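You operate a simulated robot arm through the tools that you are given. There is no shell and no other tool. Be economical: measure what you need, move in short steps, check, and stop when the job is done.

The job below is to be done with a simulated robot arm. You get a single attempt, and the scene is never put back.

JOB
Dust the black panel and polish a patch on it.
Fine: blue rag first, then the white pad with polish from the tin; rag and pad back; the rack bar stays down.

Only the result counts: the job must be done as asked and must still hold three seconds after the hand-in. Knocking over, shifting, dropping, spilling or breaking anything else fails it.

ROBOT AND FRAMES
A 7-joint arm with a two-finger parallel gripper, fixed in place. Base frame: the origin is at the foot of the arm, x ahead of it, y to its left, z up. Lengths are in m, angles in rad, forces in N, time in s.
Its first joint turns from -2.897 to 2.897 rad. Payload 4.4 kg.
The tool frame sits at the grasp point between the pads (the TCP): z along the fingers, y along the line on which they close. The tips reach 0.023 m beyond it. Largest opening 0.094 m; finger width 0.038, thickness 0.01; the body of the gripper, 0.054 by 0.096 m, starts 0.039 m behind the TCP.
Orientation is told as [roll, pitch, yaw] about the base's x, y, z axes, in that order, counted from this pose: with the fingers straight down and closing along the base's y, the tool's x points along the base's -x, its y along +y and its z along -z.

CONTROLS
- The arm moves only by the tool arm_command. Its argument "deltas" is a list of rows, each an object of numbers (a shift or turn left out is 0, a gripper value left out holds the last): "dx", "dy", "dz": the shift along the tool's x, y, z in mm; "wx", "wy", "wz": the turn, a rotation vector about the tool's x, y, z in rad; "claw": the gripper command, from -1 (shut) to 1 (fully open), values between in proportion. In form: [{"dx": .., "dy": .., "dz": .., "wx": .., "wy": .., "wz": .., "claw": ..}, ...]. A call has 1 to 8 rows; each row shifts and turns the commanded pose from where the row before left it, along the tool's axes as they then stand. Rows are played at 5 a second. More than 0.05 m and 0.15 rad between two rows, or a gripper value outside its range, and nothing of the call is played. A pose out of reach is approached as far as the arm can. The call stops where the force on the tool passes 40 N (or 10 N more than at its start, if that is more) or the arm is blocked; 0.2 s more then pass. Each finger travels about 0.072 m/s and halts on what it meets, pressing with about 35 N; the grip force reading is that of the motor and also rises with nothing between the fingers. The clock runs only during rows and for 0.2 s after the last one: add rows that do not move to give the fingers time. The reply holds the time, the measured pose of the TCP, the force on the tool along the base axes, the opening and the grip force, in the units named above and with some noise.
- Cameras (640 x 400 px; columns grow to the right, rows downward): "scene" is fixed at [0.0498, -0.6513, 1.4634]; the picture's right is [0.86, -0.51, 0.00], its down [-0.21, -0.35, -0.91] and it looks along [0.47, 0.78, -0.41] (base axes); focal length 352 px, centre (320, 200). "wrist" rides on the gripper at [0.086, 0.016, -0.075] in the tool frame; the picture's right is [-0.18, 0.98, 0.00], its down [-0.58, -0.11, -0.81] and it looks along [-0.79, -0.15, 0.59] (tool axes); focal length 243 px, centre (320, 200). There is no depth. A picture from a camera that has moved, and an enlarged one, comes with that camera's place and axes in the base frame and with its lens.
- capture(camera): a new picture of that camera. No time passes.
- inspect(camera, box): a new picture of the part [left, top, right, bottom] of that camera's present view, enlarged. No time passes.
- finish_job(): hands the job in; it is judged then, once.

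Work in short steps. Places have to be worked out from the pictures, the camera data and where the tool is seen: move nearer, look again, correct. Check each grasp and each placing, and mend what went wrong. You have 120 turns and 84 pictures in all, those below and enlarged ones among them. Open the gripper and draw the arm clear of the work before you hand the job in, unless the task says otherwise; then end with one line.

The tools are called after "Request:" by a JSON object that holds its "op" and its "data". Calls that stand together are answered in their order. arm_command: Moves the arm, as the interface text tells. Its arguments: {"type":"object","properties":{"deltas":{"type":"array"}},"required":["deltas"]} The other tools are called the same way: capture (camera) takes a picture; inspect (camera, box) takes an enlarged picture of a part of a camera's view; finish_job () hands the job in.

At the start:

```text
clock: 0.0
tcp_pos: [0.5256, 0.3244, 1.1192]
tcp_rot: [0.0, -0.003, -0.001]
force: [0.0, 0.6, 0.1]
width: 0.0941
finger_force: 0.1
```

scene: 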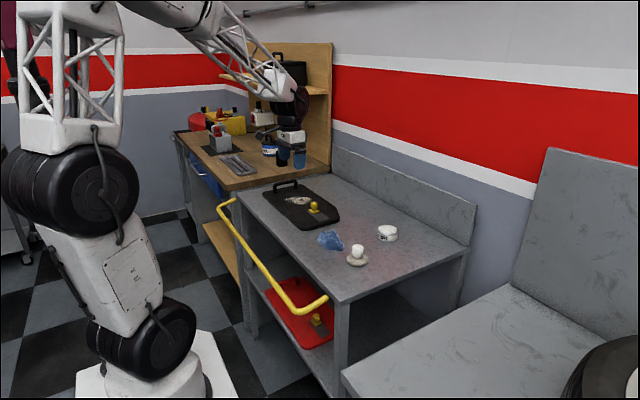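
wrist: 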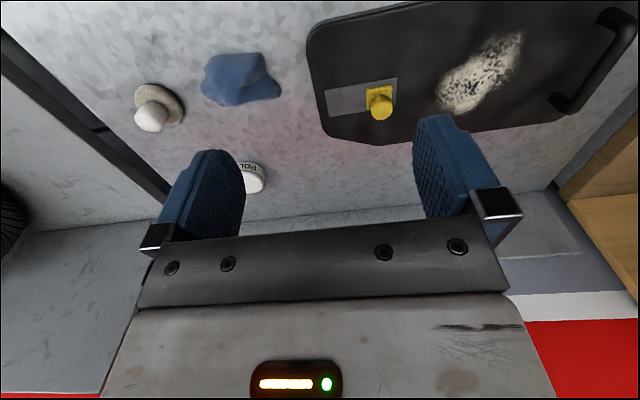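

I see the panel with a dusty patch, a blue rag, a white pad with knob, and a tin on the bench. I look closer before moving.

Request:
{"op": "inspect", "data": {"camera": "scene", "box": [220, 160, 480, 320]}}

Request:
{"op": "inspect", "data": {"camera": "wrist", "box": [100, 0, 640, 220]}}

```text
2.46 times, centred on (350, 240) of scene
camera zoom: at [0.0498, -0.6513, 1.4634], right [0.86, -0.51, 0.0], down [-0.21, -0.35, -0.91], along [0.47, 0.78, -0.41], focal length 866 px, centre (246, 102)
```

zoom: 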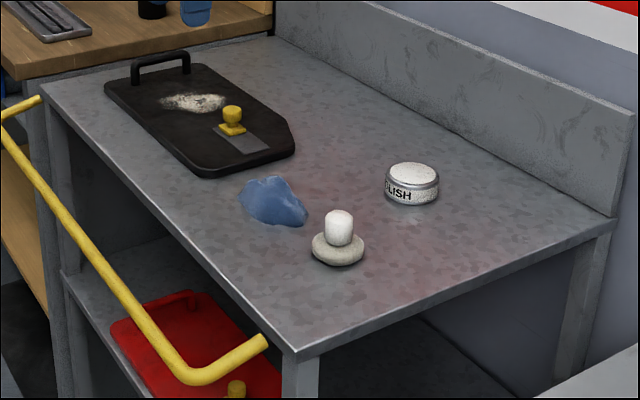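

```text
1.19 times, centred on (370, 110) of wrist
camera zoom: at [0.4402, 0.341, 1.1916], right [0.18, 0.98, 0.0], down [0.58, -0.11, 0.81], along [0.79, -0.15, -0.59], focal length 288 px, centre (261, 307)
```

zoom: 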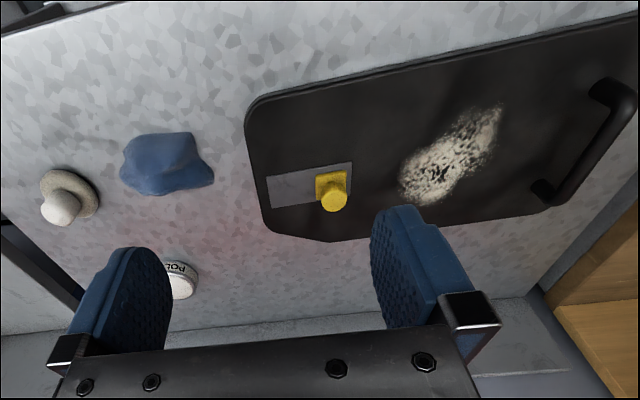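

The bench top triangulates to z≈0.85, with the rag near (0.59, 0.20), pad (0.60, 0.06), tin (0.78, 0.14), and dust (0.64, 0.52). I move closer above the rag and look.

Request:
{"op": "arm_command", "data": {"deltas": [{"dx": 6, "dy": -31, "dz": 22}, {"dx": 6, "dy": -31, "dz": 22}, {"dx": 7, "dy": -31, "dz": 23}, {"dx": 7, "dy": -31, "dz": 23}, {}]}}

Request:
{"op": "capture", "data": {"camera": "wrist"}}

Request:
{"op": "inspect", "data": {"camera": "scene", "box": [250, 170, 350, 235]}}

Request:
{"op": "inspect", "data": {"camera": "scene", "box": [160, 60, 340, 190]}}

```text
clock: 1.2
tcp_pos: [0.5004, 0.2012, 1.0284]
tcp_rot: [0.001, -0.002, 0.0]
force: [0.2, -0.4, -0.4]
width: 0.0938
finger_force: 0.0
```

```text
79 pictures are left
camera wrist: at [0.4137, 0.2175, 1.1014], right [0.18, 0.98, 0.0], down [0.58, -0.11, 0.81], along [0.79, -0.15, -0.59], focal length 243 px, centre (320, 200)
```

wrist: 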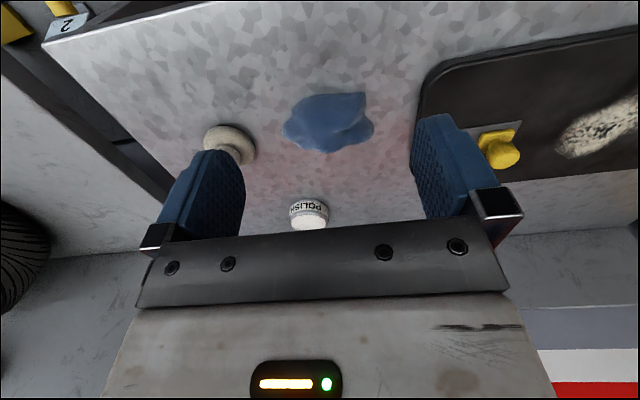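

```text
6.15 times, centred on (300, 202) of scene
camera zoom: at [0.0498, -0.6513, 1.4634], right [0.86, -0.51, 0.0], down [-0.21, -0.35, -0.91], along [0.47, 0.78, -0.41], focal length 2166 px, centre (443, 185)
```

zoom: 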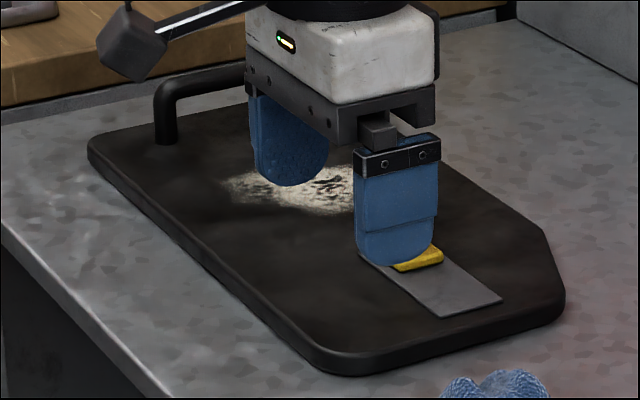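

```text
3.08 times, centred on (250, 125) of scene
camera zoom: at [0.0498, -0.6513, 1.4634], right [0.86, -0.51, 0.0], down [-0.21, -0.35, -0.91], along [0.47, 0.78, -0.41], focal length 1083 px, centre (535, 431)
```

zoom: 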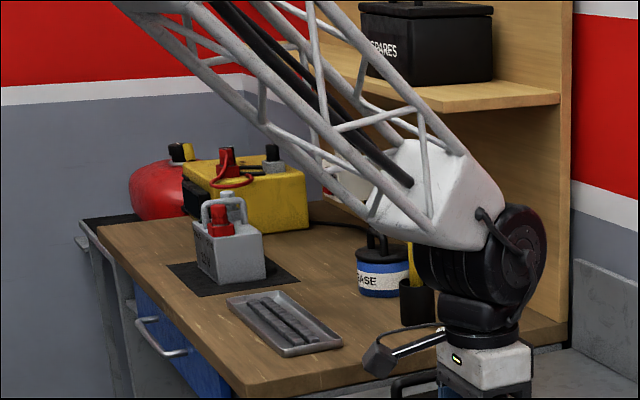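

The rag is centred around (0.587, 0.195), about 0.10 × 0.08. I enlarge it for its grasp shape.

Request:
{"op": "inspect", "data": {"camera": "wrist", "box": [190, 60, 430, 240]}}

Request:
{"op": "inspect", "data": {"camera": "scene", "box": [300, 215, 410, 280]}}

```text
2.22 times, centred on (310, 150) of wrist
camera zoom: at [0.4137, 0.2175, 1.1014], right [0.18, 0.98, 0.0], down [0.58, -0.11, 0.81], along [0.79, -0.15, -0.59], focal length 539 px, centre (342, 311)
```

zoom: 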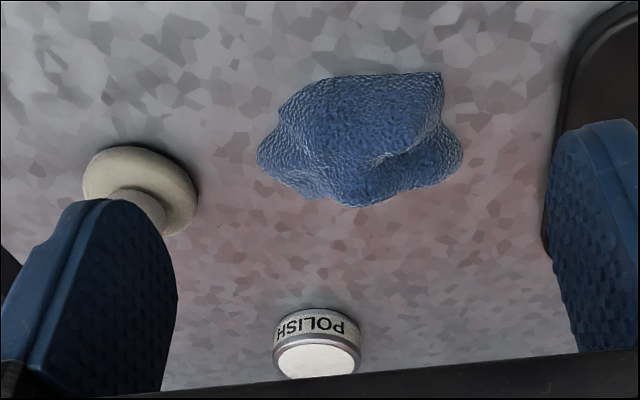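

```text
5.82 times, centred on (355, 248) of scene
camera zoom: at [0.0498, -0.6513, 1.4634], right [0.86, -0.51, 0.0], down [-0.21, -0.35, -0.91], along [0.47, 0.78, -0.41], focal length 2047 px, centre (116, -76)
```

zoom: 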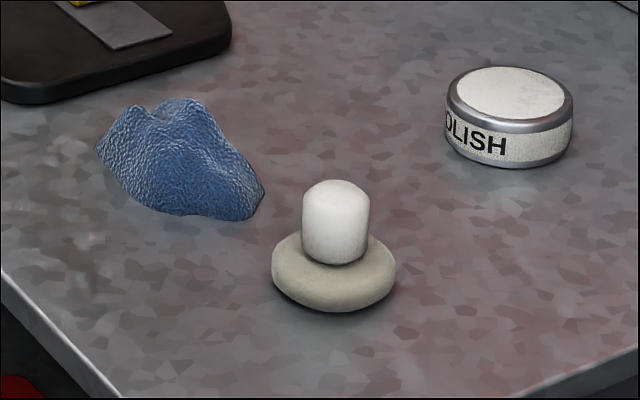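

The rag is about 0.11 long in y and 0.08 in x, so I'll close across x. I shift over it and turn the tool −90° about its axis.

Request:
{"op": "arm_command", "data": {"deltas": [{"dx": -43, "dy": -3}, {"dx": -43, "dy": -3}, {"wz": -0.15}, {"wz": -0.15}, {"wz": -0.15}, {"wz": -0.15}, {"wz": -0.15}, {"wz": -0.15}]}}

Request:
{"op": "arm_command", "data": {"deltas": [{"wz": -0.15}, {"wz": -0.15}, {"wz": -0.15}, {"wz": -0.15}, {"wz": -0.07}, {}]}}

Request:
{"op": "capture", "data": {"camera": "wrist"}}

```text
clock: 3.0
tcp_pos: [0.5865, 0.1941, 1.0293]
tcp_rot: [-0.003, 0.0, 0.9]
force: [-0.3, -0.4, 0.1]
width: 0.0939
finger_force: 0.1
```

```text
clock: 4.4
tcp_pos: [0.5862, 0.1941, 1.03]
tcp_rot: [-0.001, -0.001, 1.568]
force: [0.2, 0.0, 0.6]
width: 0.0941
finger_force: 0.1
```

```text
74 pictures are left
camera wrist: at [0.5702, 0.1081, 1.1022], right [-0.98, 0.19, 0.0], down [0.11, 0.58, 0.81], along [0.15, 0.79, -0.59], focal length 243 px, centre (320, 200)
```

wrist: 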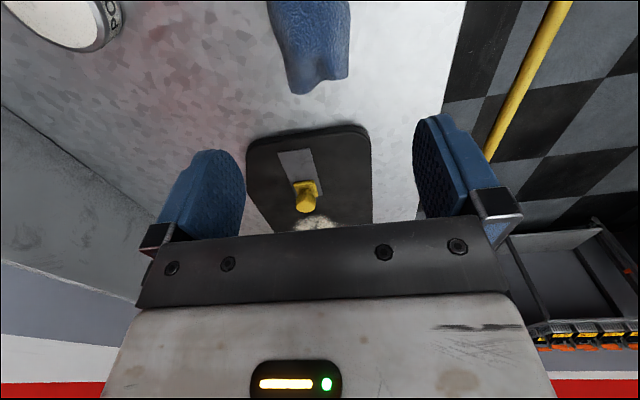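

The rag spans x≈0.562–0.627, so I shift 8 mm to +x and descend until the tips are just above the cloth's sides, then check with the cameras.

Request:
{"op": "arm_command", "data": {"deltas": [{"dy": -8, "dz": 30}, {"dz": 40}, {"dz": 30}, {"dz": 20}, {"dz": 10}, {}]}}

Request:
{"op": "inspect", "data": {"camera": "scene", "box": [280, 180, 410, 270]}}

Request:
{"op": "capture", "data": {"camera": "wrist"}}

```text
clock: 5.8
tcp_pos: [0.5939, 0.1936, 0.8983]
tcp_rot: [-0.003, 0.0, 1.569]
force: [0.8, -0.7, 0.6]
width: 0.0938
finger_force: 0.1
```

```text
4.44 times, centred on (345, 225) of scene
camera zoom: at [0.0498, -0.6513, 1.4634], right [0.86, -0.51, 0.0], down [-0.21, -0.35, -0.91], along [0.47, 0.78, -0.41], focal length 1564 px, centre (209, 89)
```

zoom: 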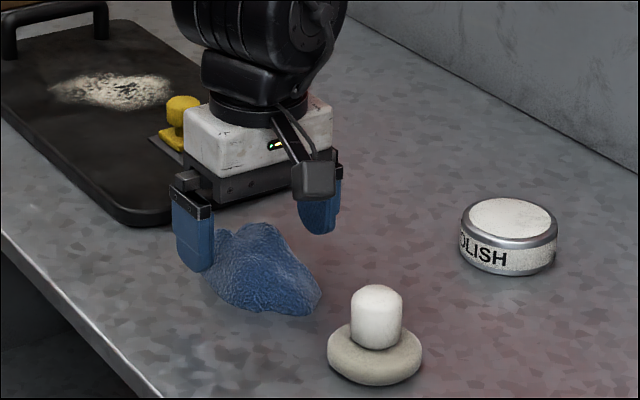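

```text
72 pictures are left
camera wrist: at [0.5786, 0.1078, 0.9716], right [-0.98, 0.19, 0.0], down [0.11, 0.58, 0.81], along [0.15, 0.79, -0.59], focal length 243 px, centre (320, 200)
```

wrist: 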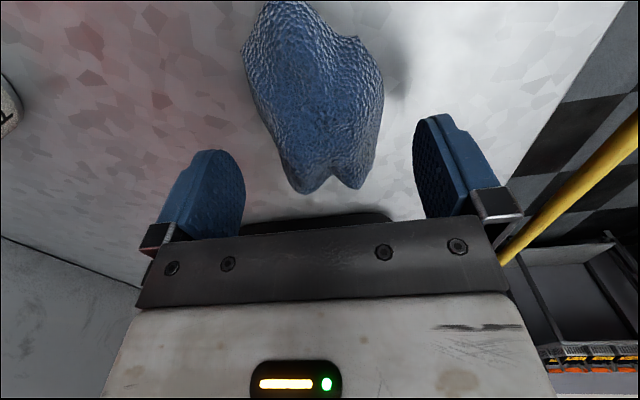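

The fingers straddle the rag well; I shift 6 mm toward −y and descend gently, watching the force to find the bench.

Request:
{"op": "arm_command", "data": {"deltas": [{"dx": 6, "dz": 5}, {"dz": 5}, {"dz": 4}, {}]}}

Request:
{"op": "inspect", "data": {"camera": "scene", "box": [300, 200, 370, 250]}}

```text
clock: 6.8
tcp_pos: [0.5943, 0.1878, 0.8847]
tcp_rot: [-0.002, -0.001, 1.568]
force: [0.4, -0.8, -0.4]
width: 0.094
finger_force: 0.0
```

```text
8.00 times, centred on (335, 225) of scene
camera zoom: at [0.0498, -0.6513, 1.4634], right [0.86, -0.51, 0.0], down [-0.21, -0.35, -0.91], along [0.47, 0.78, -0.41], focal length 2815 px, centre (200, 0)
```

zoom: 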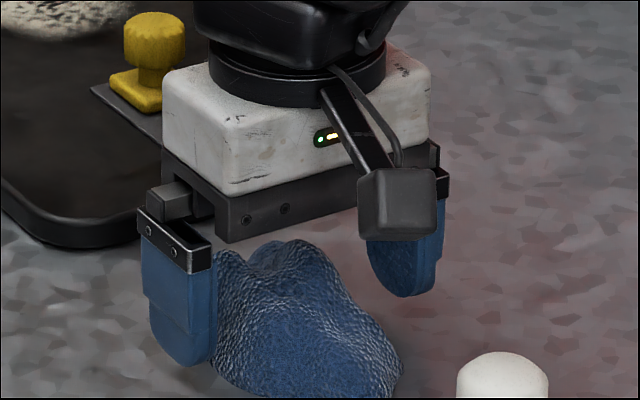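

Still no contact, and the palm is clear of the rag. I go down a bit more.

Request:
{"op": "arm_command", "data": {"deltas": [{"dz": 4}, {"dz": 4}, {}]}}

Request:
{"op": "inspect", "data": {"camera": "scene", "box": [300, 210, 370, 260]}}

Request:
{"op": "capture", "data": {"camera": "wrist"}}

```text
clock: 7.6
tcp_pos: [0.595, 0.1877, 0.877]
tcp_rot: [-0.001, 0.0, 1.569]
force: [0.4, 0.2, -0.2]
width: 0.094
finger_force: 0.1
```

```text
8.00 times, centred on (335, 235) of scene
camera zoom: at [0.0498, -0.6513, 1.4634], right [0.86, -0.51, 0.0], down [-0.21, -0.35, -0.91], along [0.47, 0.78, -0.41], focal length 2815 px, centre (200, -80)
```

zoom: 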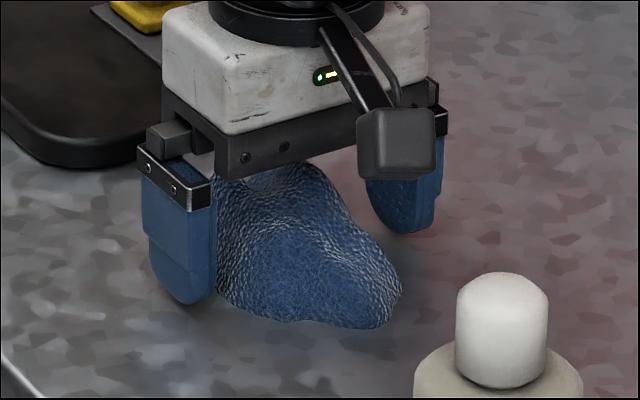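

```text
69 pictures are left
camera wrist: at [0.5787, 0.102, 0.95], right [-0.98, 0.19, 0.0], down [0.11, 0.58, 0.81], along [0.15, 0.79, -0.59], focal length 243 px, centre (320, 200)
```

wrist: 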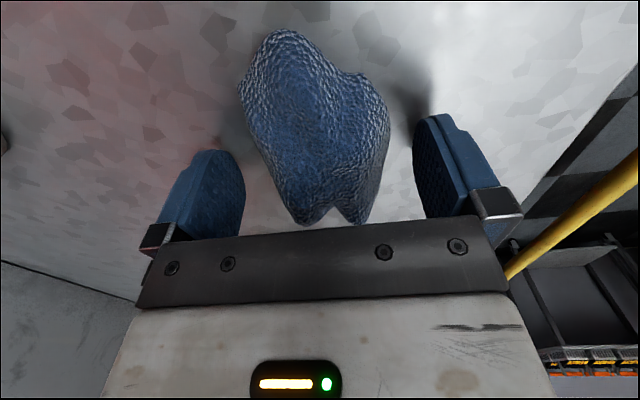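

The tips are close to the bench (their shadows meet) and the rag sits between them. I close the gripper.

Request:
{"op": "arm_command", "data": {"deltas": [{"claw": -1}, {}, {}, {}, {}]}}

Request:
{"op": "capture", "data": {"camera": "wrist"}}

```text
clock: 8.8
tcp_pos: [0.5943, 0.1896, 0.8769]
tcp_rot: [-0.004, 0.0, 1.568]
force: [-0.1, 0.6, 5.6]
width: 0.0663
finger_force: 34.4
```

```text
68 pictures are left
camera wrist: at [0.5787, 0.1021, 0.9503], right [-0.98, 0.19, 0.0], down [0.11, 0.58, 0.81], along [0.15, 0.79, -0.59], focal length 243 px, centre (320, 200)
```

wrist: 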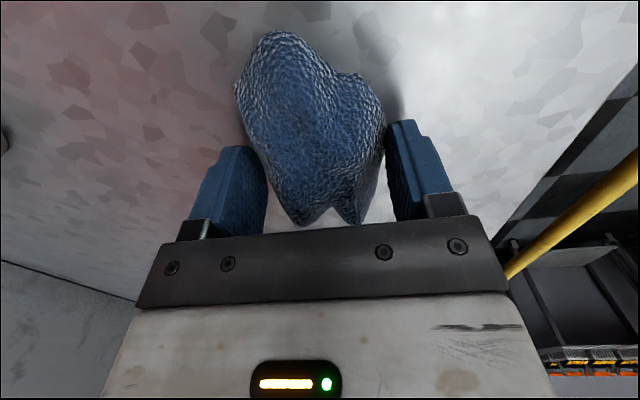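

The grip is firm at 0.066 m. I lift the rag and look at the panel from the south.

Request:
{"op": "arm_command", "data": {"deltas": [{"dz": -20}, {"dz": -40}, {"dz": -40}, {"dz": -23}, {}]}}

Request:
{"op": "capture", "data": {"camera": "wrist"}}

Request:
{"op": "inspect", "data": {"camera": "scene", "box": [230, 160, 350, 240]}}

```text
clock: 10.0
tcp_pos: [0.5942, 0.1891, 1.0007]
tcp_rot: [-0.003, -0.001, 1.569]
force: [0.0, -0.2, -0.2]
width: 0.064
finger_force: 35.6
```

```text
67 pictures are left
camera wrist: at [0.578, 0.1026, 1.0733], right [-0.98, 0.19, 0.0], down [0.11, 0.58, 0.81], along [0.15, 0.79, -0.59], focal length 243 px, centre (320, 200)
```

wrist: 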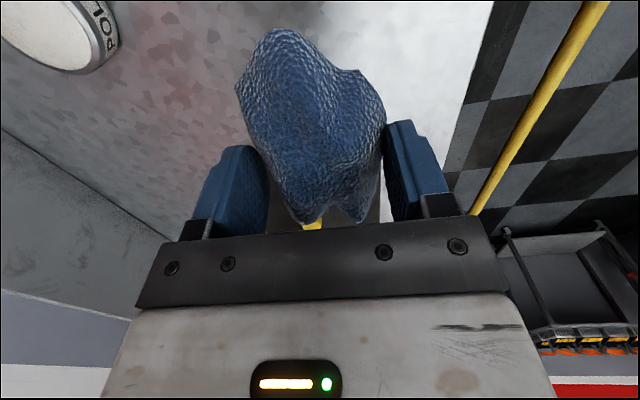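

```text
5.00 times, centred on (290, 200) of scene
camera zoom: at [0.0498, -0.6513, 1.4634], right [0.86, -0.51, 0.0], down [-0.21, -0.35, -0.91], along [0.47, 0.78, -0.41], focal length 1759 px, centre (470, 200)
```

zoom: 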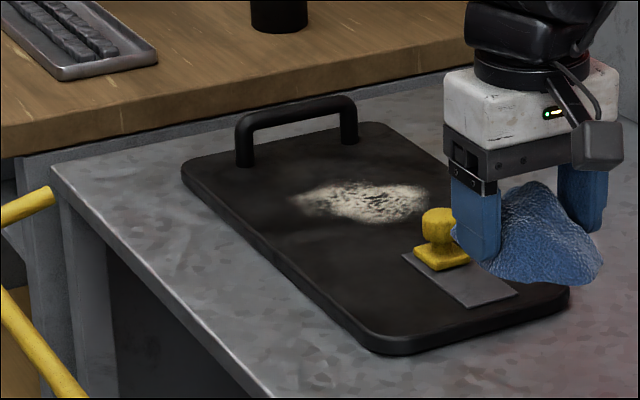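

The dust covers about x 0.60–0.70, y 0.47–0.55; the knob is at (0.65, 0.39) and the handle at y≈0.635. I carry the rag high over the dust.

Request:
{"op": "arm_command", "data": {"deltas": [{"dx": -40, "dy": -8}, {"dx": -40, "dy": -8}, {"dx": -40, "dy": -8}, {"dx": -40, "dy": -8}, {"dx": -40, "dy": -8}, {"dx": -40, "dy": -8}, {"dx": -40, "dy": -8}, {"dx": -38}]}}

Request:
{"op": "arm_command", "data": {"deltas": [{"dz": 30}, {"dz": 25}, {"dz": 15}, {"dz": 10}, {}]}}

Request:
{"op": "inspect", "data": {"camera": "scene", "box": [230, 140, 350, 240]}}

Request:
{"op": "capture", "data": {"camera": "wrist"}}

```text
clock: 11.8
tcp_pos: [0.6507, 0.5071, 1.0007]
tcp_rot: [-0.001, -0.001, 1.569]
force: [0.3, 0.2, 0.3]
width: 0.0636
finger_force: 35.1
```

```text
clock: 13.0
tcp_pos: [0.652, 0.5073, 0.9207]
tcp_rot: [-0.002, 0.0, 1.571]
force: [-0.3, -0.2, -1.4]
width: 0.0631
finger_force: 34.9
```

```text
4.00 times, centred on (290, 190) of scene
camera zoom: at [0.0498, -0.6513, 1.4634], right [0.86, -0.51, 0.0], down [-0.21, -0.35, -0.91], along [0.47, 0.78, -0.41], focal length 1408 px, centre (440, 240)
```

zoom: 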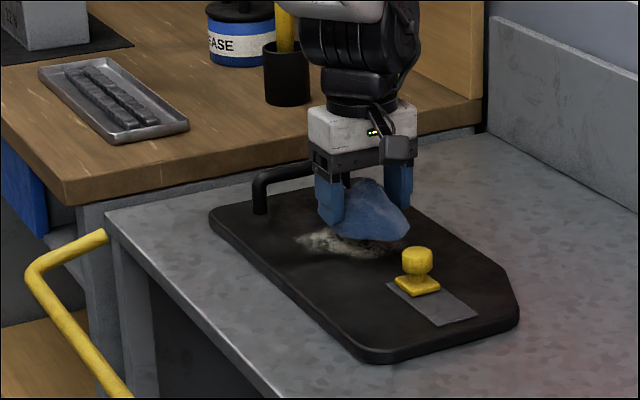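

```text
64 pictures are left
camera wrist: at [0.6357, 0.4202, 0.9931], right [-0.98, 0.19, 0.0], down [0.11, 0.58, 0.81], along [0.15, 0.79, -0.59], focal length 243 px, centre (320, 200)
```

wrist: 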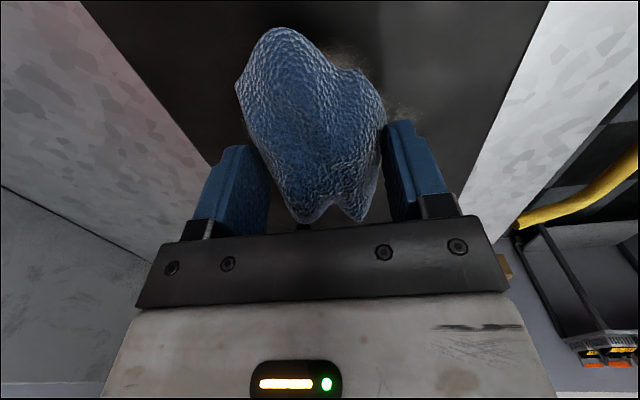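

Still above the panel, rag well clear of the knob. I lower in small steps until light contact.

Request:
{"op": "arm_command", "data": {"deltas": [{"dz": 5}, {"dz": 5}, {"dz": 4}, {}]}}

```text
clock: 14.0
tcp_pos: [0.6511, 0.5061, 0.9063]
tcp_rot: [-0.002, 0.0, 1.57]
force: [-0.9, 0.8, -1.0]
width: 0.0628
finger_force: 34.9
```

Request:
{"op": "arm_command", "data": {"deltas": [{"dz": 3}, {"dz": 3}, {}]}}

```text
clock: 14.8
tcp_pos: [0.651, 0.5066, 0.9002]
tcp_rot: [0.0, 0.001, 1.57]
force: [0.6, -0.2, -0.5]
width: 0.0626
finger_force: 35.2
```

No contact yet at 0.900; continuing in small steps.

Request:
{"op": "arm_command", "data": {"deltas": [{"dz": 2}, {"dz": 2}, {}]}}

Request:
{"op": "inspect", "data": {"camera": "scene", "box": [280, 170, 350, 220]}}

```text
clock: 15.6
tcp_pos: [0.6521, 0.5063, 0.8967]
tcp_rot: [-0.003, -0.002, 1.568]
force: [-3.6, -3.9, 22.5]
width: 0.0614
finger_force: 35.3
```

```text
8.00 times, centred on (315, 195) of scene
camera zoom: at [0.0498, -0.6513, 1.4634], right [0.86, -0.51, 0.0], down [-0.21, -0.35, -0.91], along [0.47, 0.78, -0.41], focal length 2815 px, centre (360, 240)
```

zoom: 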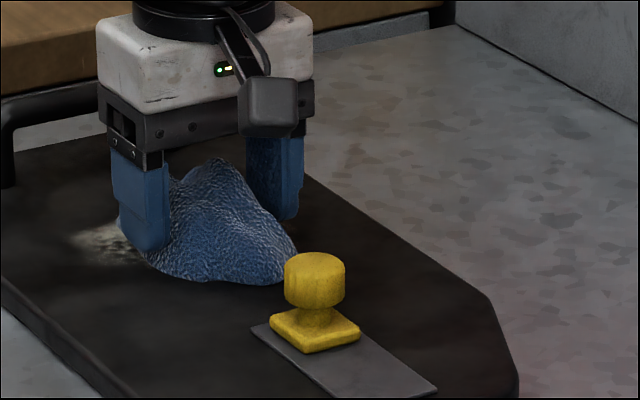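

Contact at about 0.897 with 22 N, more than needed. I ease off 1 mm and begin gentle strokes along x.

Request:
{"op": "arm_command", "data": {"deltas": [{"dz": -1}, {"dy": 8}, {"dy": 10}, {}]}}

Request:
{"op": "inspect", "data": {"camera": "scene", "box": [250, 160, 350, 230]}}

```text
clock: 16.6
tcp_pos: [0.6343, 0.5065, 0.8973]
tcp_rot: [-0.002, -0.001, 1.567]
force: [7.6, -1.9, 22.6]
width: 0.0614
finger_force: 35.0
```

```text
5.71 times, centred on (300, 195) of scene
camera zoom: at [0.0498, -0.6513, 1.4634], right [0.86, -0.51, 0.0], down [-0.21, -0.35, -0.91], along [0.47, 0.78, -0.41], focal length 2011 px, centre (434, 229)
```

zoom: 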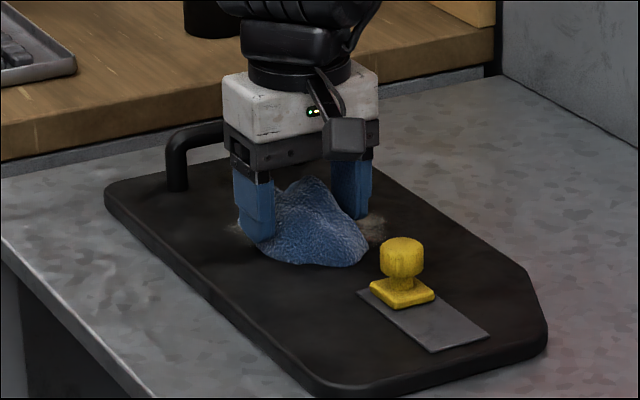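

It wipes with friction ≈8 N and the panel hasn't moved. I ease 1 mm more and continue toward −x and back.

Request:
{"op": "arm_command", "data": {"deltas": [{"dz": -1}, {"dy": 10}, {"dy": 10}, {"dy": 10}, {}]}}

```text
clock: 17.8
tcp_pos: [0.604, 0.5062, 0.8971]
tcp_rot: [-0.002, -0.003, 1.57]
force: [5.7, -1.3, 16.2]
width: 0.0617
finger_force: 35.1
```

Request:
{"op": "arm_command", "data": {"deltas": [{"dx": -10, "dy": -5}, {"dx": -10, "dy": -10}, {"dx": -5, "dy": -12}, {"dy": -15}, {"dy": -15}, {"dy": -15}, {"dy": -15}, {"dy": -15}]}}

Request:
{"op": "inspect", "data": {"camera": "scene", "box": [250, 160, 350, 230]}}

```text
clock: 19.6
tcp_pos: [0.7055, 0.5318, 0.898]
tcp_rot: [-0.002, 0.0, 1.568]
force: [-5.8, 0.2, 8.7]
width: 0.0612
finger_force: 34.4
```

```text
5.71 times, centred on (300, 195) of scene
camera zoom: at [0.0498, -0.6513, 1.4634], right [0.86, -0.51, 0.0], down [-0.21, -0.35, -0.91], along [0.47, 0.78, -0.41], focal length 2011 px, centre (434, 229)
```

zoom: 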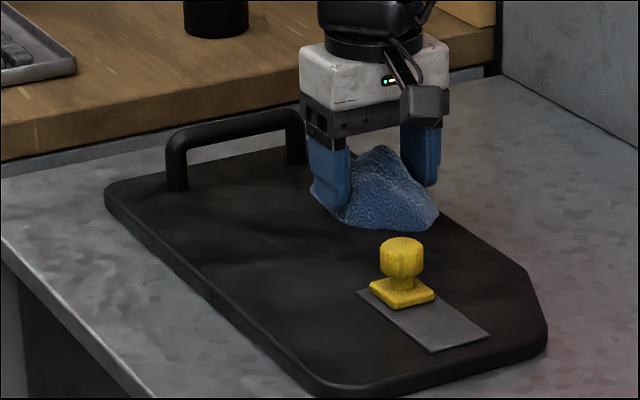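

The left part is clean. I do more strokes at lower y to cover the rest.

Request:
{"op": "arm_command", "data": {"deltas": [{"dx": 12}, {"dx": 12}, {"dx": 12}, {"dy": 14}, {"dy": 14}, {"dy": 14}, {"dy": 14}, {"dy": 14}]}}

Request:
{"op": "arm_command", "data": {"deltas": [{"dx": 10, "dy": 10}, {"dx": 8, "dy": -10}, {"dy": -15}, {"dy": -15}, {"dy": -15}, {"dy": -15}, {"dy": -10}, {}]}}

Request:
{"op": "arm_command", "data": {"deltas": [{"dz": -20}, {"dz": -40}, {"dz": -40}, {"dx": 40}, {"dx": 40}, {"dx": 40}, {"dx": 40}, {"dx": 40}]}}

Request:
{"op": "inspect", "data": {"camera": "scene", "box": [230, 160, 350, 240]}}

```text
clock: 21.4
tcp_pos: [0.6342, 0.4953, 0.898]
tcp_rot: [-0.002, 0.0, 1.569]
force: [3.9, 0.1, 8.0]
width: 0.061
finger_force: 34.9
```

```text
clock: 23.2
tcp_pos: [0.7046, 0.4767, 0.8986]
tcp_rot: [-0.002, 0.0, 1.568]
force: [-6.5, 0.8, 16.4]
width: 0.0601
finger_force: 35.1
```

```text
clock: 25.0
tcp_pos: [0.7056, 0.2766, 0.9983]
tcp_rot: [-0.003, -0.001, 1.569]
force: [1.2, -0.1, -0.8]
width: 0.0597
finger_force: 35.1
```

```text
5.00 times, centred on (290, 200) of scene
camera zoom: at [0.0498, -0.6513, 1.4634], right [0.86, -0.51, 0.0], down [-0.21, -0.35, -0.91], along [0.47, 0.78, -0.41], focal length 1759 px, centre (470, 200)
```

zoom: 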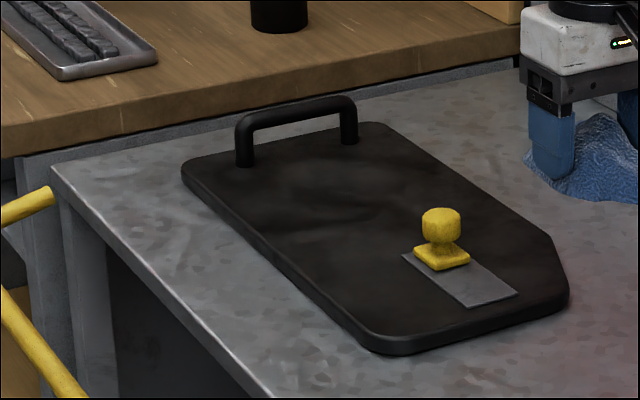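

The dust is gone and the panel is unmoved. I bring the rag back over its original place and lower it.

Request:
{"op": "arm_command", "data": {"deltas": [{"dx": 30, "dy": 37}, {"dx": 30, "dy": 37}, {"dx": 28, "dy": 37}, {"dz": 30}, {"dz": 30}, {"dz": 30}, {"dz": 20}, {}]}}

Request:
{"op": "arm_command", "data": {"deltas": [{"dz": 4}, {"dz": 4}, {}]}}

```text
clock: 26.8
tcp_pos: [0.5943, 0.19, 0.8874]
tcp_rot: [-0.002, 0.001, 1.569]
force: [-0.1, -0.3, -0.1]
width: 0.0593
finger_force: 35.0
```

```text
clock: 27.4
tcp_pos: [0.5951, 0.1899, 0.8839]
tcp_rot: [-0.006, -0.001, 1.569]
force: [-2.5, -0.9, 13.1]
width: 0.059
finger_force: 34.6
stopped in row 3: the force on the tool passed its limit (the readings are from after the stop); the commanded pose is now the measured one
```

The rag touches the bench. I open the gripper gently and check.

Request:
{"op": "arm_command", "data": {"deltas": [{"claw": -0.2}, {"claw": 0.2}, {"claw": 1}, {}, {}, {}]}}

Request:
{"op": "capture", "data": {"camera": "wrist"}}

Request:
{"op": "inspect", "data": {"camera": "scene", "box": [290, 190, 400, 270]}}

```text
clock: 28.8
tcp_pos: [0.5939, 0.1892, 0.8825]
tcp_rot: [-0.004, 0.0, 1.569]
force: [-0.7, -0.8, -0.1]
width: 0.0942
finger_force: 0.1
```

```text
59 pictures are left
camera wrist: at [0.5782, 0.1035, 0.9556], right [-0.98, 0.19, 0.0], down [0.11, 0.58, 0.81], along [0.15, 0.79, -0.59], focal length 243 px, centre (320, 200)
```

wrist: 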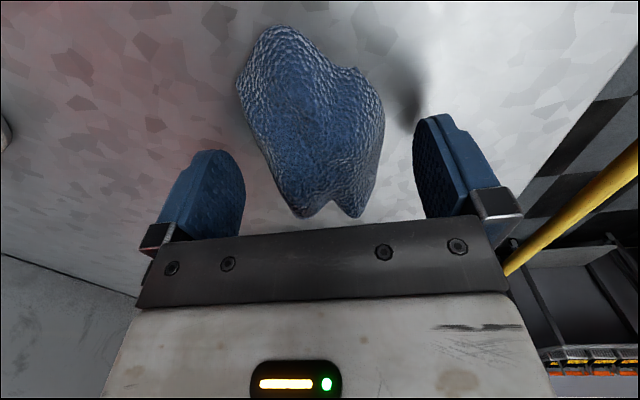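

```text
5.00 times, centred on (345, 230) of scene
camera zoom: at [0.0498, -0.6513, 1.4634], right [0.86, -0.51, 0.0], down [-0.21, -0.35, -0.91], along [0.47, 0.78, -0.41], focal length 1759 px, centre (195, 50)
```

zoom: 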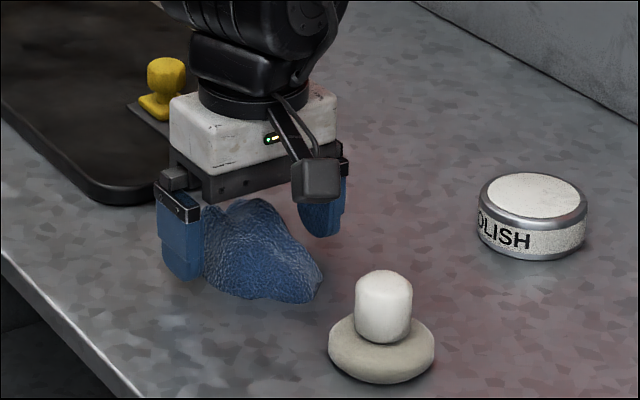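

The rag lies back where it was. I lift clear and move over the pad, near (0.61, 0.063), then look.

Request:
{"op": "arm_command", "data": {"deltas": [{"dz": -30}, {"dz": -40}, {"dz": -40}, {"dx": 42, "dy": -5}, {"dx": 42, "dy": -5}, {"dx": 42, "dy": -5}, {}]}}

Request:
{"op": "capture", "data": {"camera": "wrist"}}

Request:
{"op": "inspect", "data": {"camera": "scene", "box": [290, 190, 410, 280]}}

```text
clock: 30.4
tcp_pos: [0.6097, 0.0645, 0.9941]
tcp_rot: [-0.003, 0.0, 1.571]
force: [0.4, -0.3, 1.2]
width: 0.0938
finger_force: 0.1
```

```text
57 pictures are left
camera wrist: at [0.5925, -0.0229, 1.066], right [-0.98, 0.19, 0.0], down [0.11, 0.58, 0.81], along [0.15, 0.79, -0.59], focal length 243 px, centre (320, 200)
```

wrist: 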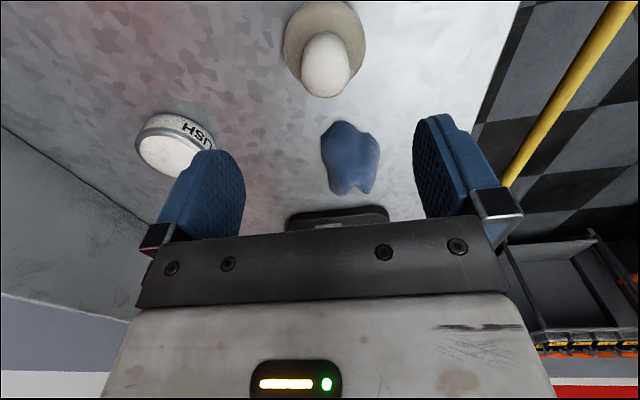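

```text
4.44 times, centred on (350, 235) of scene
camera zoom: at [0.0498, -0.6513, 1.4634], right [0.86, -0.51, 0.0], down [-0.21, -0.35, -0.91], along [0.47, 0.78, -0.41], focal length 1564 px, centre (187, 44)
```

zoom: 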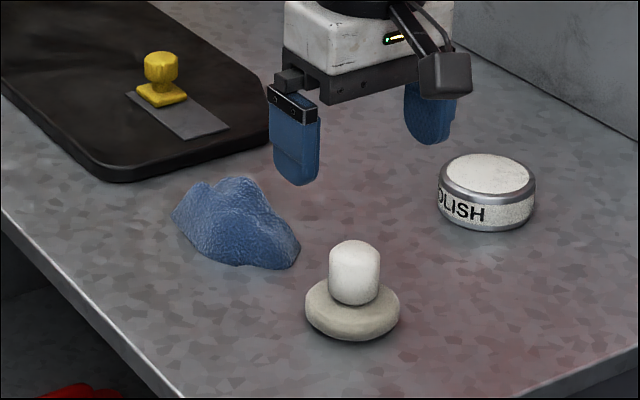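

The wrist view puts the pad at about (0.603, 0.055). I shift there and descend partway so the tips are near the knob's top, then check.

Request:
{"op": "arm_command", "data": {"deltas": [{"dx": 9, "dy": 6}, {"dz": 25}, {"dz": 20}, {"dz": 10}, {}]}}

Request:
{"op": "capture", "data": {"camera": "wrist"}}

Request:
{"op": "inspect", "data": {"camera": "scene", "box": [310, 200, 410, 280]}}

```text
clock: 31.6
tcp_pos: [0.6022, 0.0544, 0.9373]
tcp_rot: [-0.003, 0.001, 1.57]
force: [0.7, -0.1, -0.6]
width: 0.0941
finger_force: 0.0
```

```text
55 pictures are left
camera wrist: at [0.5865, -0.0323, 1.01], right [-0.98, 0.19, 0.0], down [0.11, 0.58, 0.81], along [0.15, 0.79, -0.59], focal length 243 px, centre (320, 200)
```

wrist: 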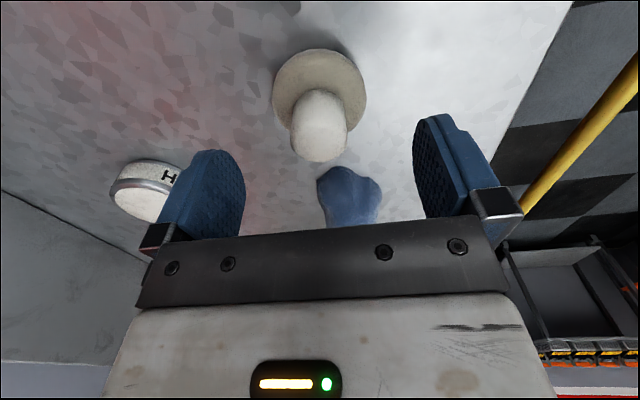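

```text
5.00 times, centred on (360, 240) of scene
camera zoom: at [0.0498, -0.6513, 1.4634], right [0.86, -0.51, 0.0], down [-0.21, -0.35, -0.91], along [0.47, 0.78, -0.41], focal length 1759 px, centre (120, 0)
```

zoom: 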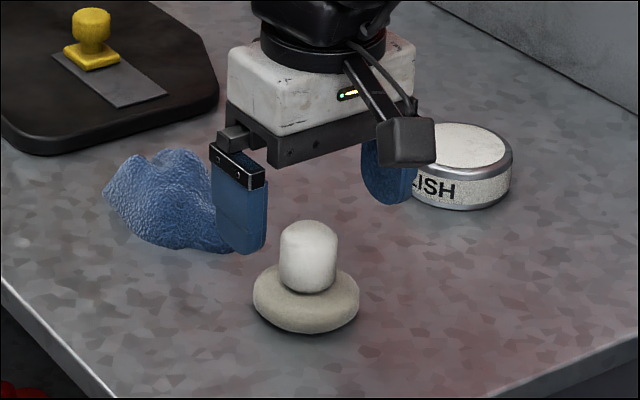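

Aligned (pad at (0.603, 0.053), knob top ≈0.905). I descend to z≈0.896 so the tips straddle the knob above the disc, then close.

Request:
{"op": "arm_command", "data": {"deltas": [{"dx": 1, "dz": 20}, {"dz": 12}, {"dz": 9}, {}]}}

Request:
{"op": "inspect", "data": {"camera": "scene", "box": [320, 210, 400, 280]}}

```text
clock: 32.6
tcp_pos: [0.6029, 0.0534, 0.8961]
tcp_rot: [-0.003, 0.0, 1.57]
force: [0.1, 0.2, 0.1]
width: 0.0938
finger_force: 0.0
```

```text
5.71 times, centred on (360, 245) of scene
camera zoom: at [0.0498, -0.6513, 1.4634], right [0.86, -0.51, 0.0], down [-0.21, -0.35, -0.91], along [0.47, 0.78, -0.41], focal length 2011 px, centre (91, -57)
```

zoom: 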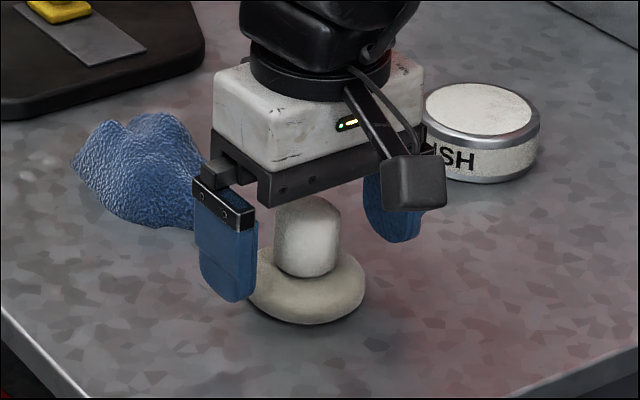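

Fingers straddle the knob. I raise 2 mm for clearance over the disc and close.

Request:
{"op": "arm_command", "data": {"deltas": [{"dz": -2}, {"claw": -1}, {}, {}, {}, {}]}}

Request:
{"op": "capture", "data": {"camera": "wrist"}}

Request:
{"op": "inspect", "data": {"camera": "scene", "box": [320, 210, 400, 280]}}

```text
clock: 34.0
tcp_pos: [0.6036, 0.0546, 0.8975]
tcp_rot: [-0.003, -0.001, 1.569]
force: [-1.3, 0.6, 5.4]
width: 0.0326
finger_force: 34.9
```

```text
52 pictures are left
camera wrist: at [0.5868, -0.0323, 0.9715], right [-0.98, 0.19, 0.0], down [0.11, 0.58, 0.81], along [0.15, 0.79, -0.59], focal length 243 px, centre (320, 200)
```

wrist: 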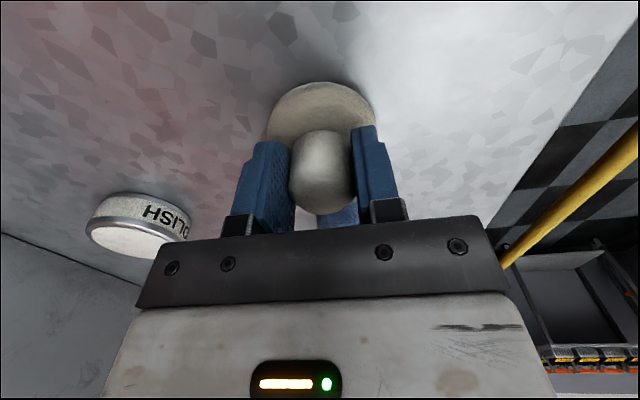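

```text
5.71 times, centred on (360, 245) of scene
camera zoom: at [0.0498, -0.6513, 1.4634], right [0.86, -0.51, 0.0], down [-0.21, -0.35, -0.91], along [0.47, 0.78, -0.41], focal length 2011 px, centre (91, -57)
```

zoom: 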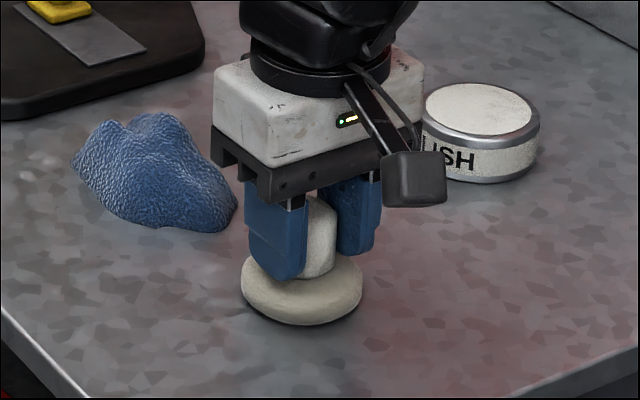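

The pad is gripped (knob 0.033 m). I lift it and move partway to the tin to view it from closer, keeping clear.

Request:
{"op": "arm_command", "data": {"deltas": [{"dz": -20}, {"dz": -40}, {"dz": -50}, {"dx": -15, "dy": -30}, {"dx": -15, "dy": -30}, {"dx": -16, "dy": -32}, {}]}}

Request:
{"op": "capture", "data": {"camera": "wrist"}}

Request:
{"op": "inspect", "data": {"camera": "scene", "box": [340, 190, 440, 270]}}

```text
clock: 35.6
tcp_pos: [0.6954, 0.1003, 1.0097]
tcp_rot: [-0.003, 0.0, 1.568]
force: [-0.7, -0.1, -1.0]
width: 0.0325
finger_force: 34.8
```

```text
50 pictures are left
camera wrist: at [0.6786, 0.0132, 1.0821], right [-0.98, 0.19, 0.0], down [0.11, 0.58, 0.81], along [0.15, 0.79, -0.59], focal length 243 px, centre (320, 200)
```

wrist: 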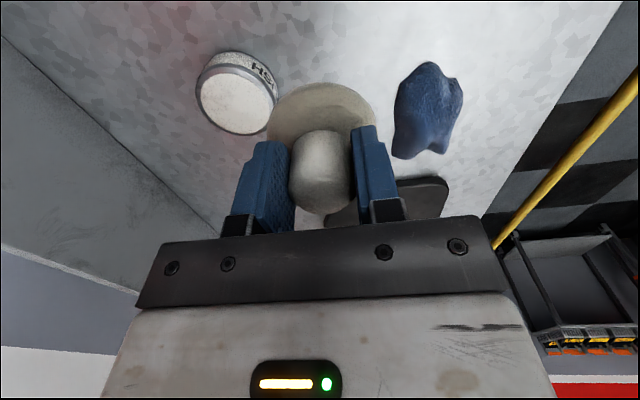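

```text
5.00 times, centred on (390, 230) of scene
camera zoom: at [0.0498, -0.6513, 1.4634], right [0.86, -0.51, 0.0], down [-0.21, -0.35, -0.91], along [0.47, 0.78, -0.41], focal length 1759 px, centre (-30, 50)
```

zoom: 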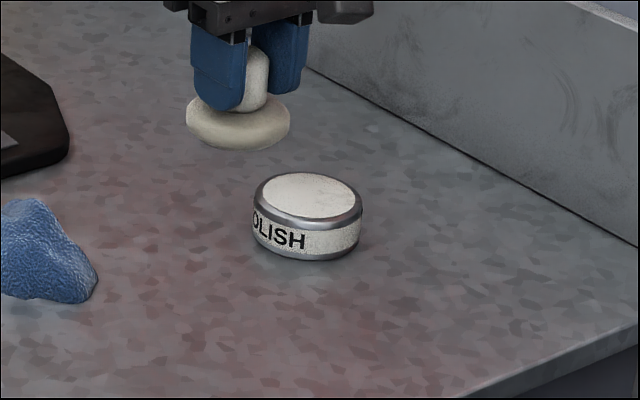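

The tin top centres at about (0.774, 0.117), top z≈0.882; the pad's underside is ≈0.048 below the TCP. I move over it and down to z≈0.965.

Request:
{"op": "arm_command", "data": {"deltas": [{"dx": -8, "dy": -40}, {"dx": -8, "dy": -38}, {"dz": 25}, {"dz": 20}, {}]}}

Request:
{"op": "capture", "data": {"camera": "wrist"}}

Request:
{"op": "inspect", "data": {"camera": "scene", "box": [345, 190, 435, 262]}}

```text
clock: 36.8
tcp_pos: [0.7732, 0.1161, 0.9662]
tcp_rot: [-0.006, 0.0, 1.571]
force: [-0.7, 0.2, -0.3]
width: 0.0326
finger_force: 35.4
```

```text
48 pictures are left
camera wrist: at [0.757, 0.0294, 1.0373], right [-0.98, 0.19, 0.0], down [0.11, 0.58, 0.81], along [0.15, 0.79, -0.59], focal length 243 px, centre (320, 200)
```

wrist: 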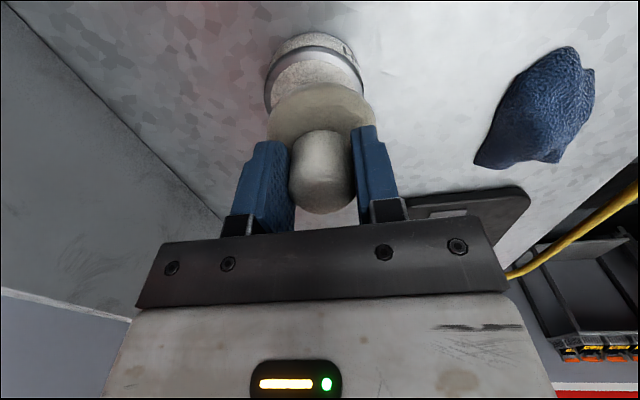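

```text
5.56 times, centred on (390, 226) of scene
camera zoom: at [0.0498, -0.6513, 1.4634], right [0.86, -0.51, 0.0], down [-0.21, -0.35, -0.91], along [0.47, 0.78, -0.41], focal length 1955 px, centre (-69, 56)
```

zoom: 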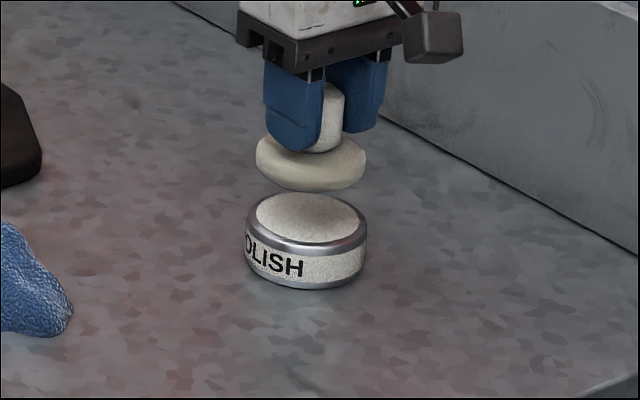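

The tin seems a little further: about (0.777, 0.123). I shift and descend to z≈0.945, then look again.

Request:
{"op": "arm_command", "data": {"deltas": [{"dx": -7, "dy": -4}, {"dz": 12}, {"dz": 8}, {}]}}

Request:
{"op": "inspect", "data": {"camera": "wrist", "box": [220, 20, 420, 160]}}

Request:
{"op": "inspect", "data": {"camera": "scene", "box": [355, 200, 425, 256]}}

```text
clock: 37.8
tcp_pos: [0.7764, 0.1229, 0.9435]
tcp_rot: [-0.003, 0.0, 1.57]
force: [0.4, -0.2, 0.0]
width: 0.0324
finger_force: 35.0
```

```text
2.86 times, centred on (320, 90) of wrist
camera zoom: at [0.7607, 0.036, 1.0171], right [-0.98, 0.19, 0.0], down [0.11, 0.58, 0.81], along [0.15, 0.79, -0.59], focal length 693 px, centre (320, 514)
```

zoom: 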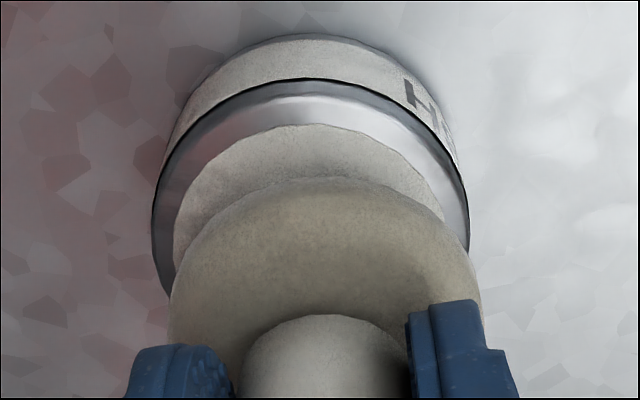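

```text
7.14 times, centred on (390, 228) of scene
camera zoom: at [0.0498, -0.6513, 1.4634], right [0.86, -0.51, 0.0], down [-0.21, -0.35, -0.91], along [0.47, 0.78, -0.41], focal length 2514 px, centre (-180, 0)
```

zoom: 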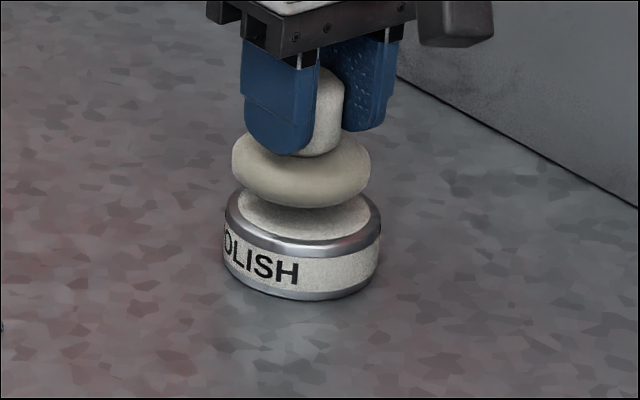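

Nearly concentric; I shift 3 mm +x, 2 mm +y and descend in small steps to touch the polish.

Request:
{"op": "arm_command", "data": {"deltas": [{"dx": -2, "dy": -3}, {"dz": 4}, {"dz": 4}, {"dz": 3}, {}]}}

```text
clock: 39.0
tcp_pos: [0.7804, 0.1242, 0.9332]
tcp_rot: [-0.003, 0.001, 1.568]
force: [-0.1, 0.1, 0.7]
width: 0.0322
finger_force: 34.9
```

Request:
{"op": "arm_command", "data": {"deltas": [{"dz": 2}, {"dz": 2}, {}]}}

Request:
{"op": "inspect", "data": {"camera": "scene", "box": [355, 200, 425, 256]}}

```text
clock: 39.8
tcp_pos: [0.7793, 0.1253, 0.9294]
tcp_rot: [-0.005, 0.0, 1.571]
force: [-0.1, -0.3, 0.1]
width: 0.0324
finger_force: 34.7
```

```text
7.14 times, centred on (390, 228) of scene
camera zoom: at [0.0498, -0.6513, 1.4634], right [0.86, -0.51, 0.0], down [-0.21, -0.35, -0.91], along [0.47, 0.78, -0.41], focal length 2514 px, centre (-180, 0)
```

zoom: 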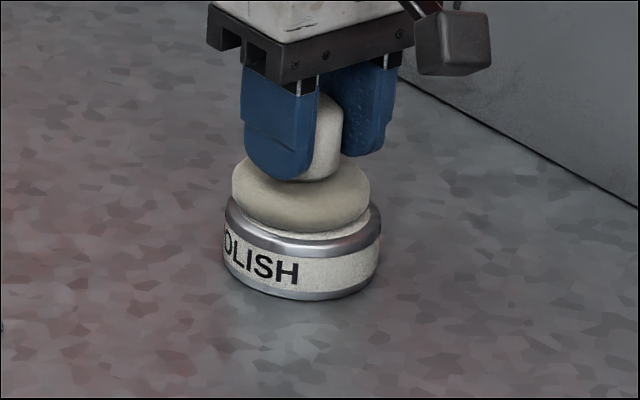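

Still a few mm above, well centred. Continuing down.

Request:
{"op": "arm_command", "data": {"deltas": [{"dz": 1.5}, {"dz": 1.5}, {}]}}

```text
clock: 40.6
tcp_pos: [0.781, 0.1245, 0.9283]
tcp_rot: [-0.008, -0.001, 1.569]
force: [-6.6, -0.1, 33.0]
width: 0.0326
finger_force: 35.0
```

Firm contact (33 N). I ease off, hold briefly at light contact, then lift and inspect.

Request:
{"op": "arm_command", "data": {"deltas": [{"dz": -1}, {}, {"dz": -5}, {"dz": -20}, {"dz": -30}, {"dz": -20}, {}]}}

Request:
{"op": "inspect", "data": {"camera": "scene", "box": [345, 180, 435, 252]}}

```text
clock: 42.2
tcp_pos: [0.7795, 0.1251, 1.0015]
tcp_rot: [-0.003, 0.0, 1.57]
force: [0.1, 0.3, -0.2]
width: 0.0325
finger_force: 35.2
```

```text
5.56 times, centred on (390, 216) of scene
camera zoom: at [0.0498, -0.6513, 1.4634], right [0.86, -0.51, 0.0], down [-0.21, -0.35, -0.91], along [0.47, 0.78, -0.41], focal length 1955 px, centre (-69, 111)
```

zoom: 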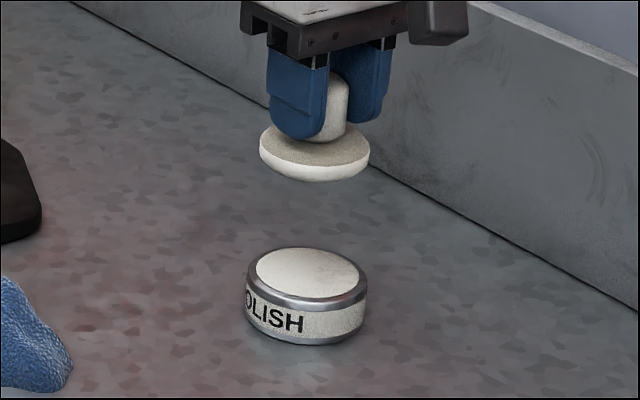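

The pad's underside now carries cream and the tin stands unmoved. I carry the pad over to the dusted area of the panel.

Request:
{"op": "arm_command", "data": {"deltas": [{"dx": -38, "dy": 13}, {"dx": -38, "dy": 13}, {"dx": -38, "dy": 13}, {"dx": -38, "dy": 13}, {"dx": -38, "dy": 13}, {"dx": -38, "dy": 13}, {"dx": -38, "dy": 13}, {"dx": -38, "dy": 13}]}}

Request:
{"op": "arm_command", "data": {"deltas": [{"dx": -38, "dy": 13}, {"dx": -38, "dy": 13}, {"dz": 25}, {"dz": 25}, {"dz": 20}, {}]}}

Request:
{"op": "arm_command", "data": {"deltas": [{"dz": 4}, {"dz": 4}, {}]}}

Request:
{"op": "inspect", "data": {"camera": "scene", "box": [270, 160, 350, 220]}}

```text
clock: 44.0
tcp_pos: [0.6758, 0.4304, 1.001]
tcp_rot: [-0.005, 0.001, 1.569]
force: [-1.2, 1.2, -0.4]
width: 0.0325
finger_force: 34.7
```

```text
clock: 45.4
tcp_pos: [0.6503, 0.5054, 0.932]
tcp_rot: [-0.003, 0.0, 1.569]
force: [0.0, -0.4, -0.9]
width: 0.0325
finger_force: 35.3
```

```text
clock: 46.2
tcp_pos: [0.6522, 0.5032, 0.9243]
tcp_rot: [-0.003, 0.0, 1.568]
force: [-0.6, -0.2, -1.4]
width: 0.0325
finger_force: 35.4
```

```text
6.67 times, centred on (310, 190) of scene
camera zoom: at [0.0498, -0.6513, 1.4634], right [0.86, -0.51, 0.0], down [-0.21, -0.35, -0.91], along [0.47, 0.78, -0.41], focal length 2346 px, centre (387, 267)
```

zoom: 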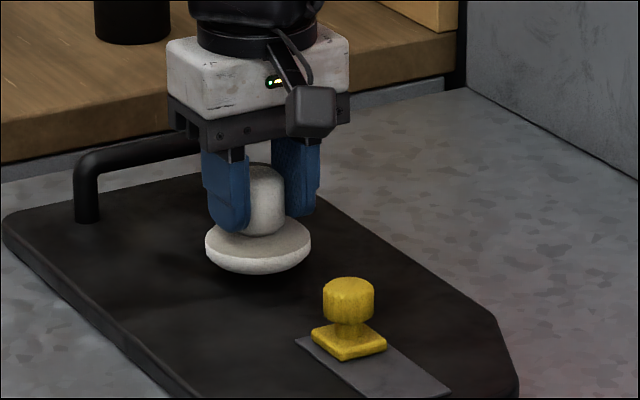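

The pad hovers just above the panel; lowering in tiny steps to contact.

Request:
{"op": "arm_command", "data": {"deltas": [{"dz": 2}, {"dz": 2}, {"dz": 1}, {}]}}

```text
clock: 47.2
tcp_pos: [0.6506, 0.505, 0.9201]
tcp_rot: [-0.002, 0.001, 1.569]
force: [0.0, -0.2, -0.3]
width: 0.0328
finger_force: 34.6
```

Request:
{"op": "arm_command", "data": {"deltas": [{"dz": 1.5}, {"dz": 1.5}, {}]}}

```text
clock: 48.0
tcp_pos: [0.6523, 0.5052, 0.9165]
tcp_rot: [-0.003, -0.001, 1.569]
force: [-0.3, 0.0, 0.0]
width: 0.0322
finger_force: 35.0
```

Request:
{"op": "arm_command", "data": {"deltas": [{"dz": 1.2}, {}]}}

```text
clock: 48.6
tcp_pos: [0.6517, 0.5046, 0.9153]
tcp_rot: [-0.003, 0.0, 1.568]
force: [-0.3, 0.1, 0.5]
width: 0.0324
finger_force: 35.8
```

Request:
{"op": "arm_command", "data": {"deltas": [{"dz": 1.2}, {}]}}

```text
clock: 49.2
tcp_pos: [0.6513, 0.5047, 0.9145]
tcp_rot: [-0.005, -0.001, 1.569]
force: [-0.9, -1.5, 14.0]
width: 0.0327
finger_force: 34.7
```

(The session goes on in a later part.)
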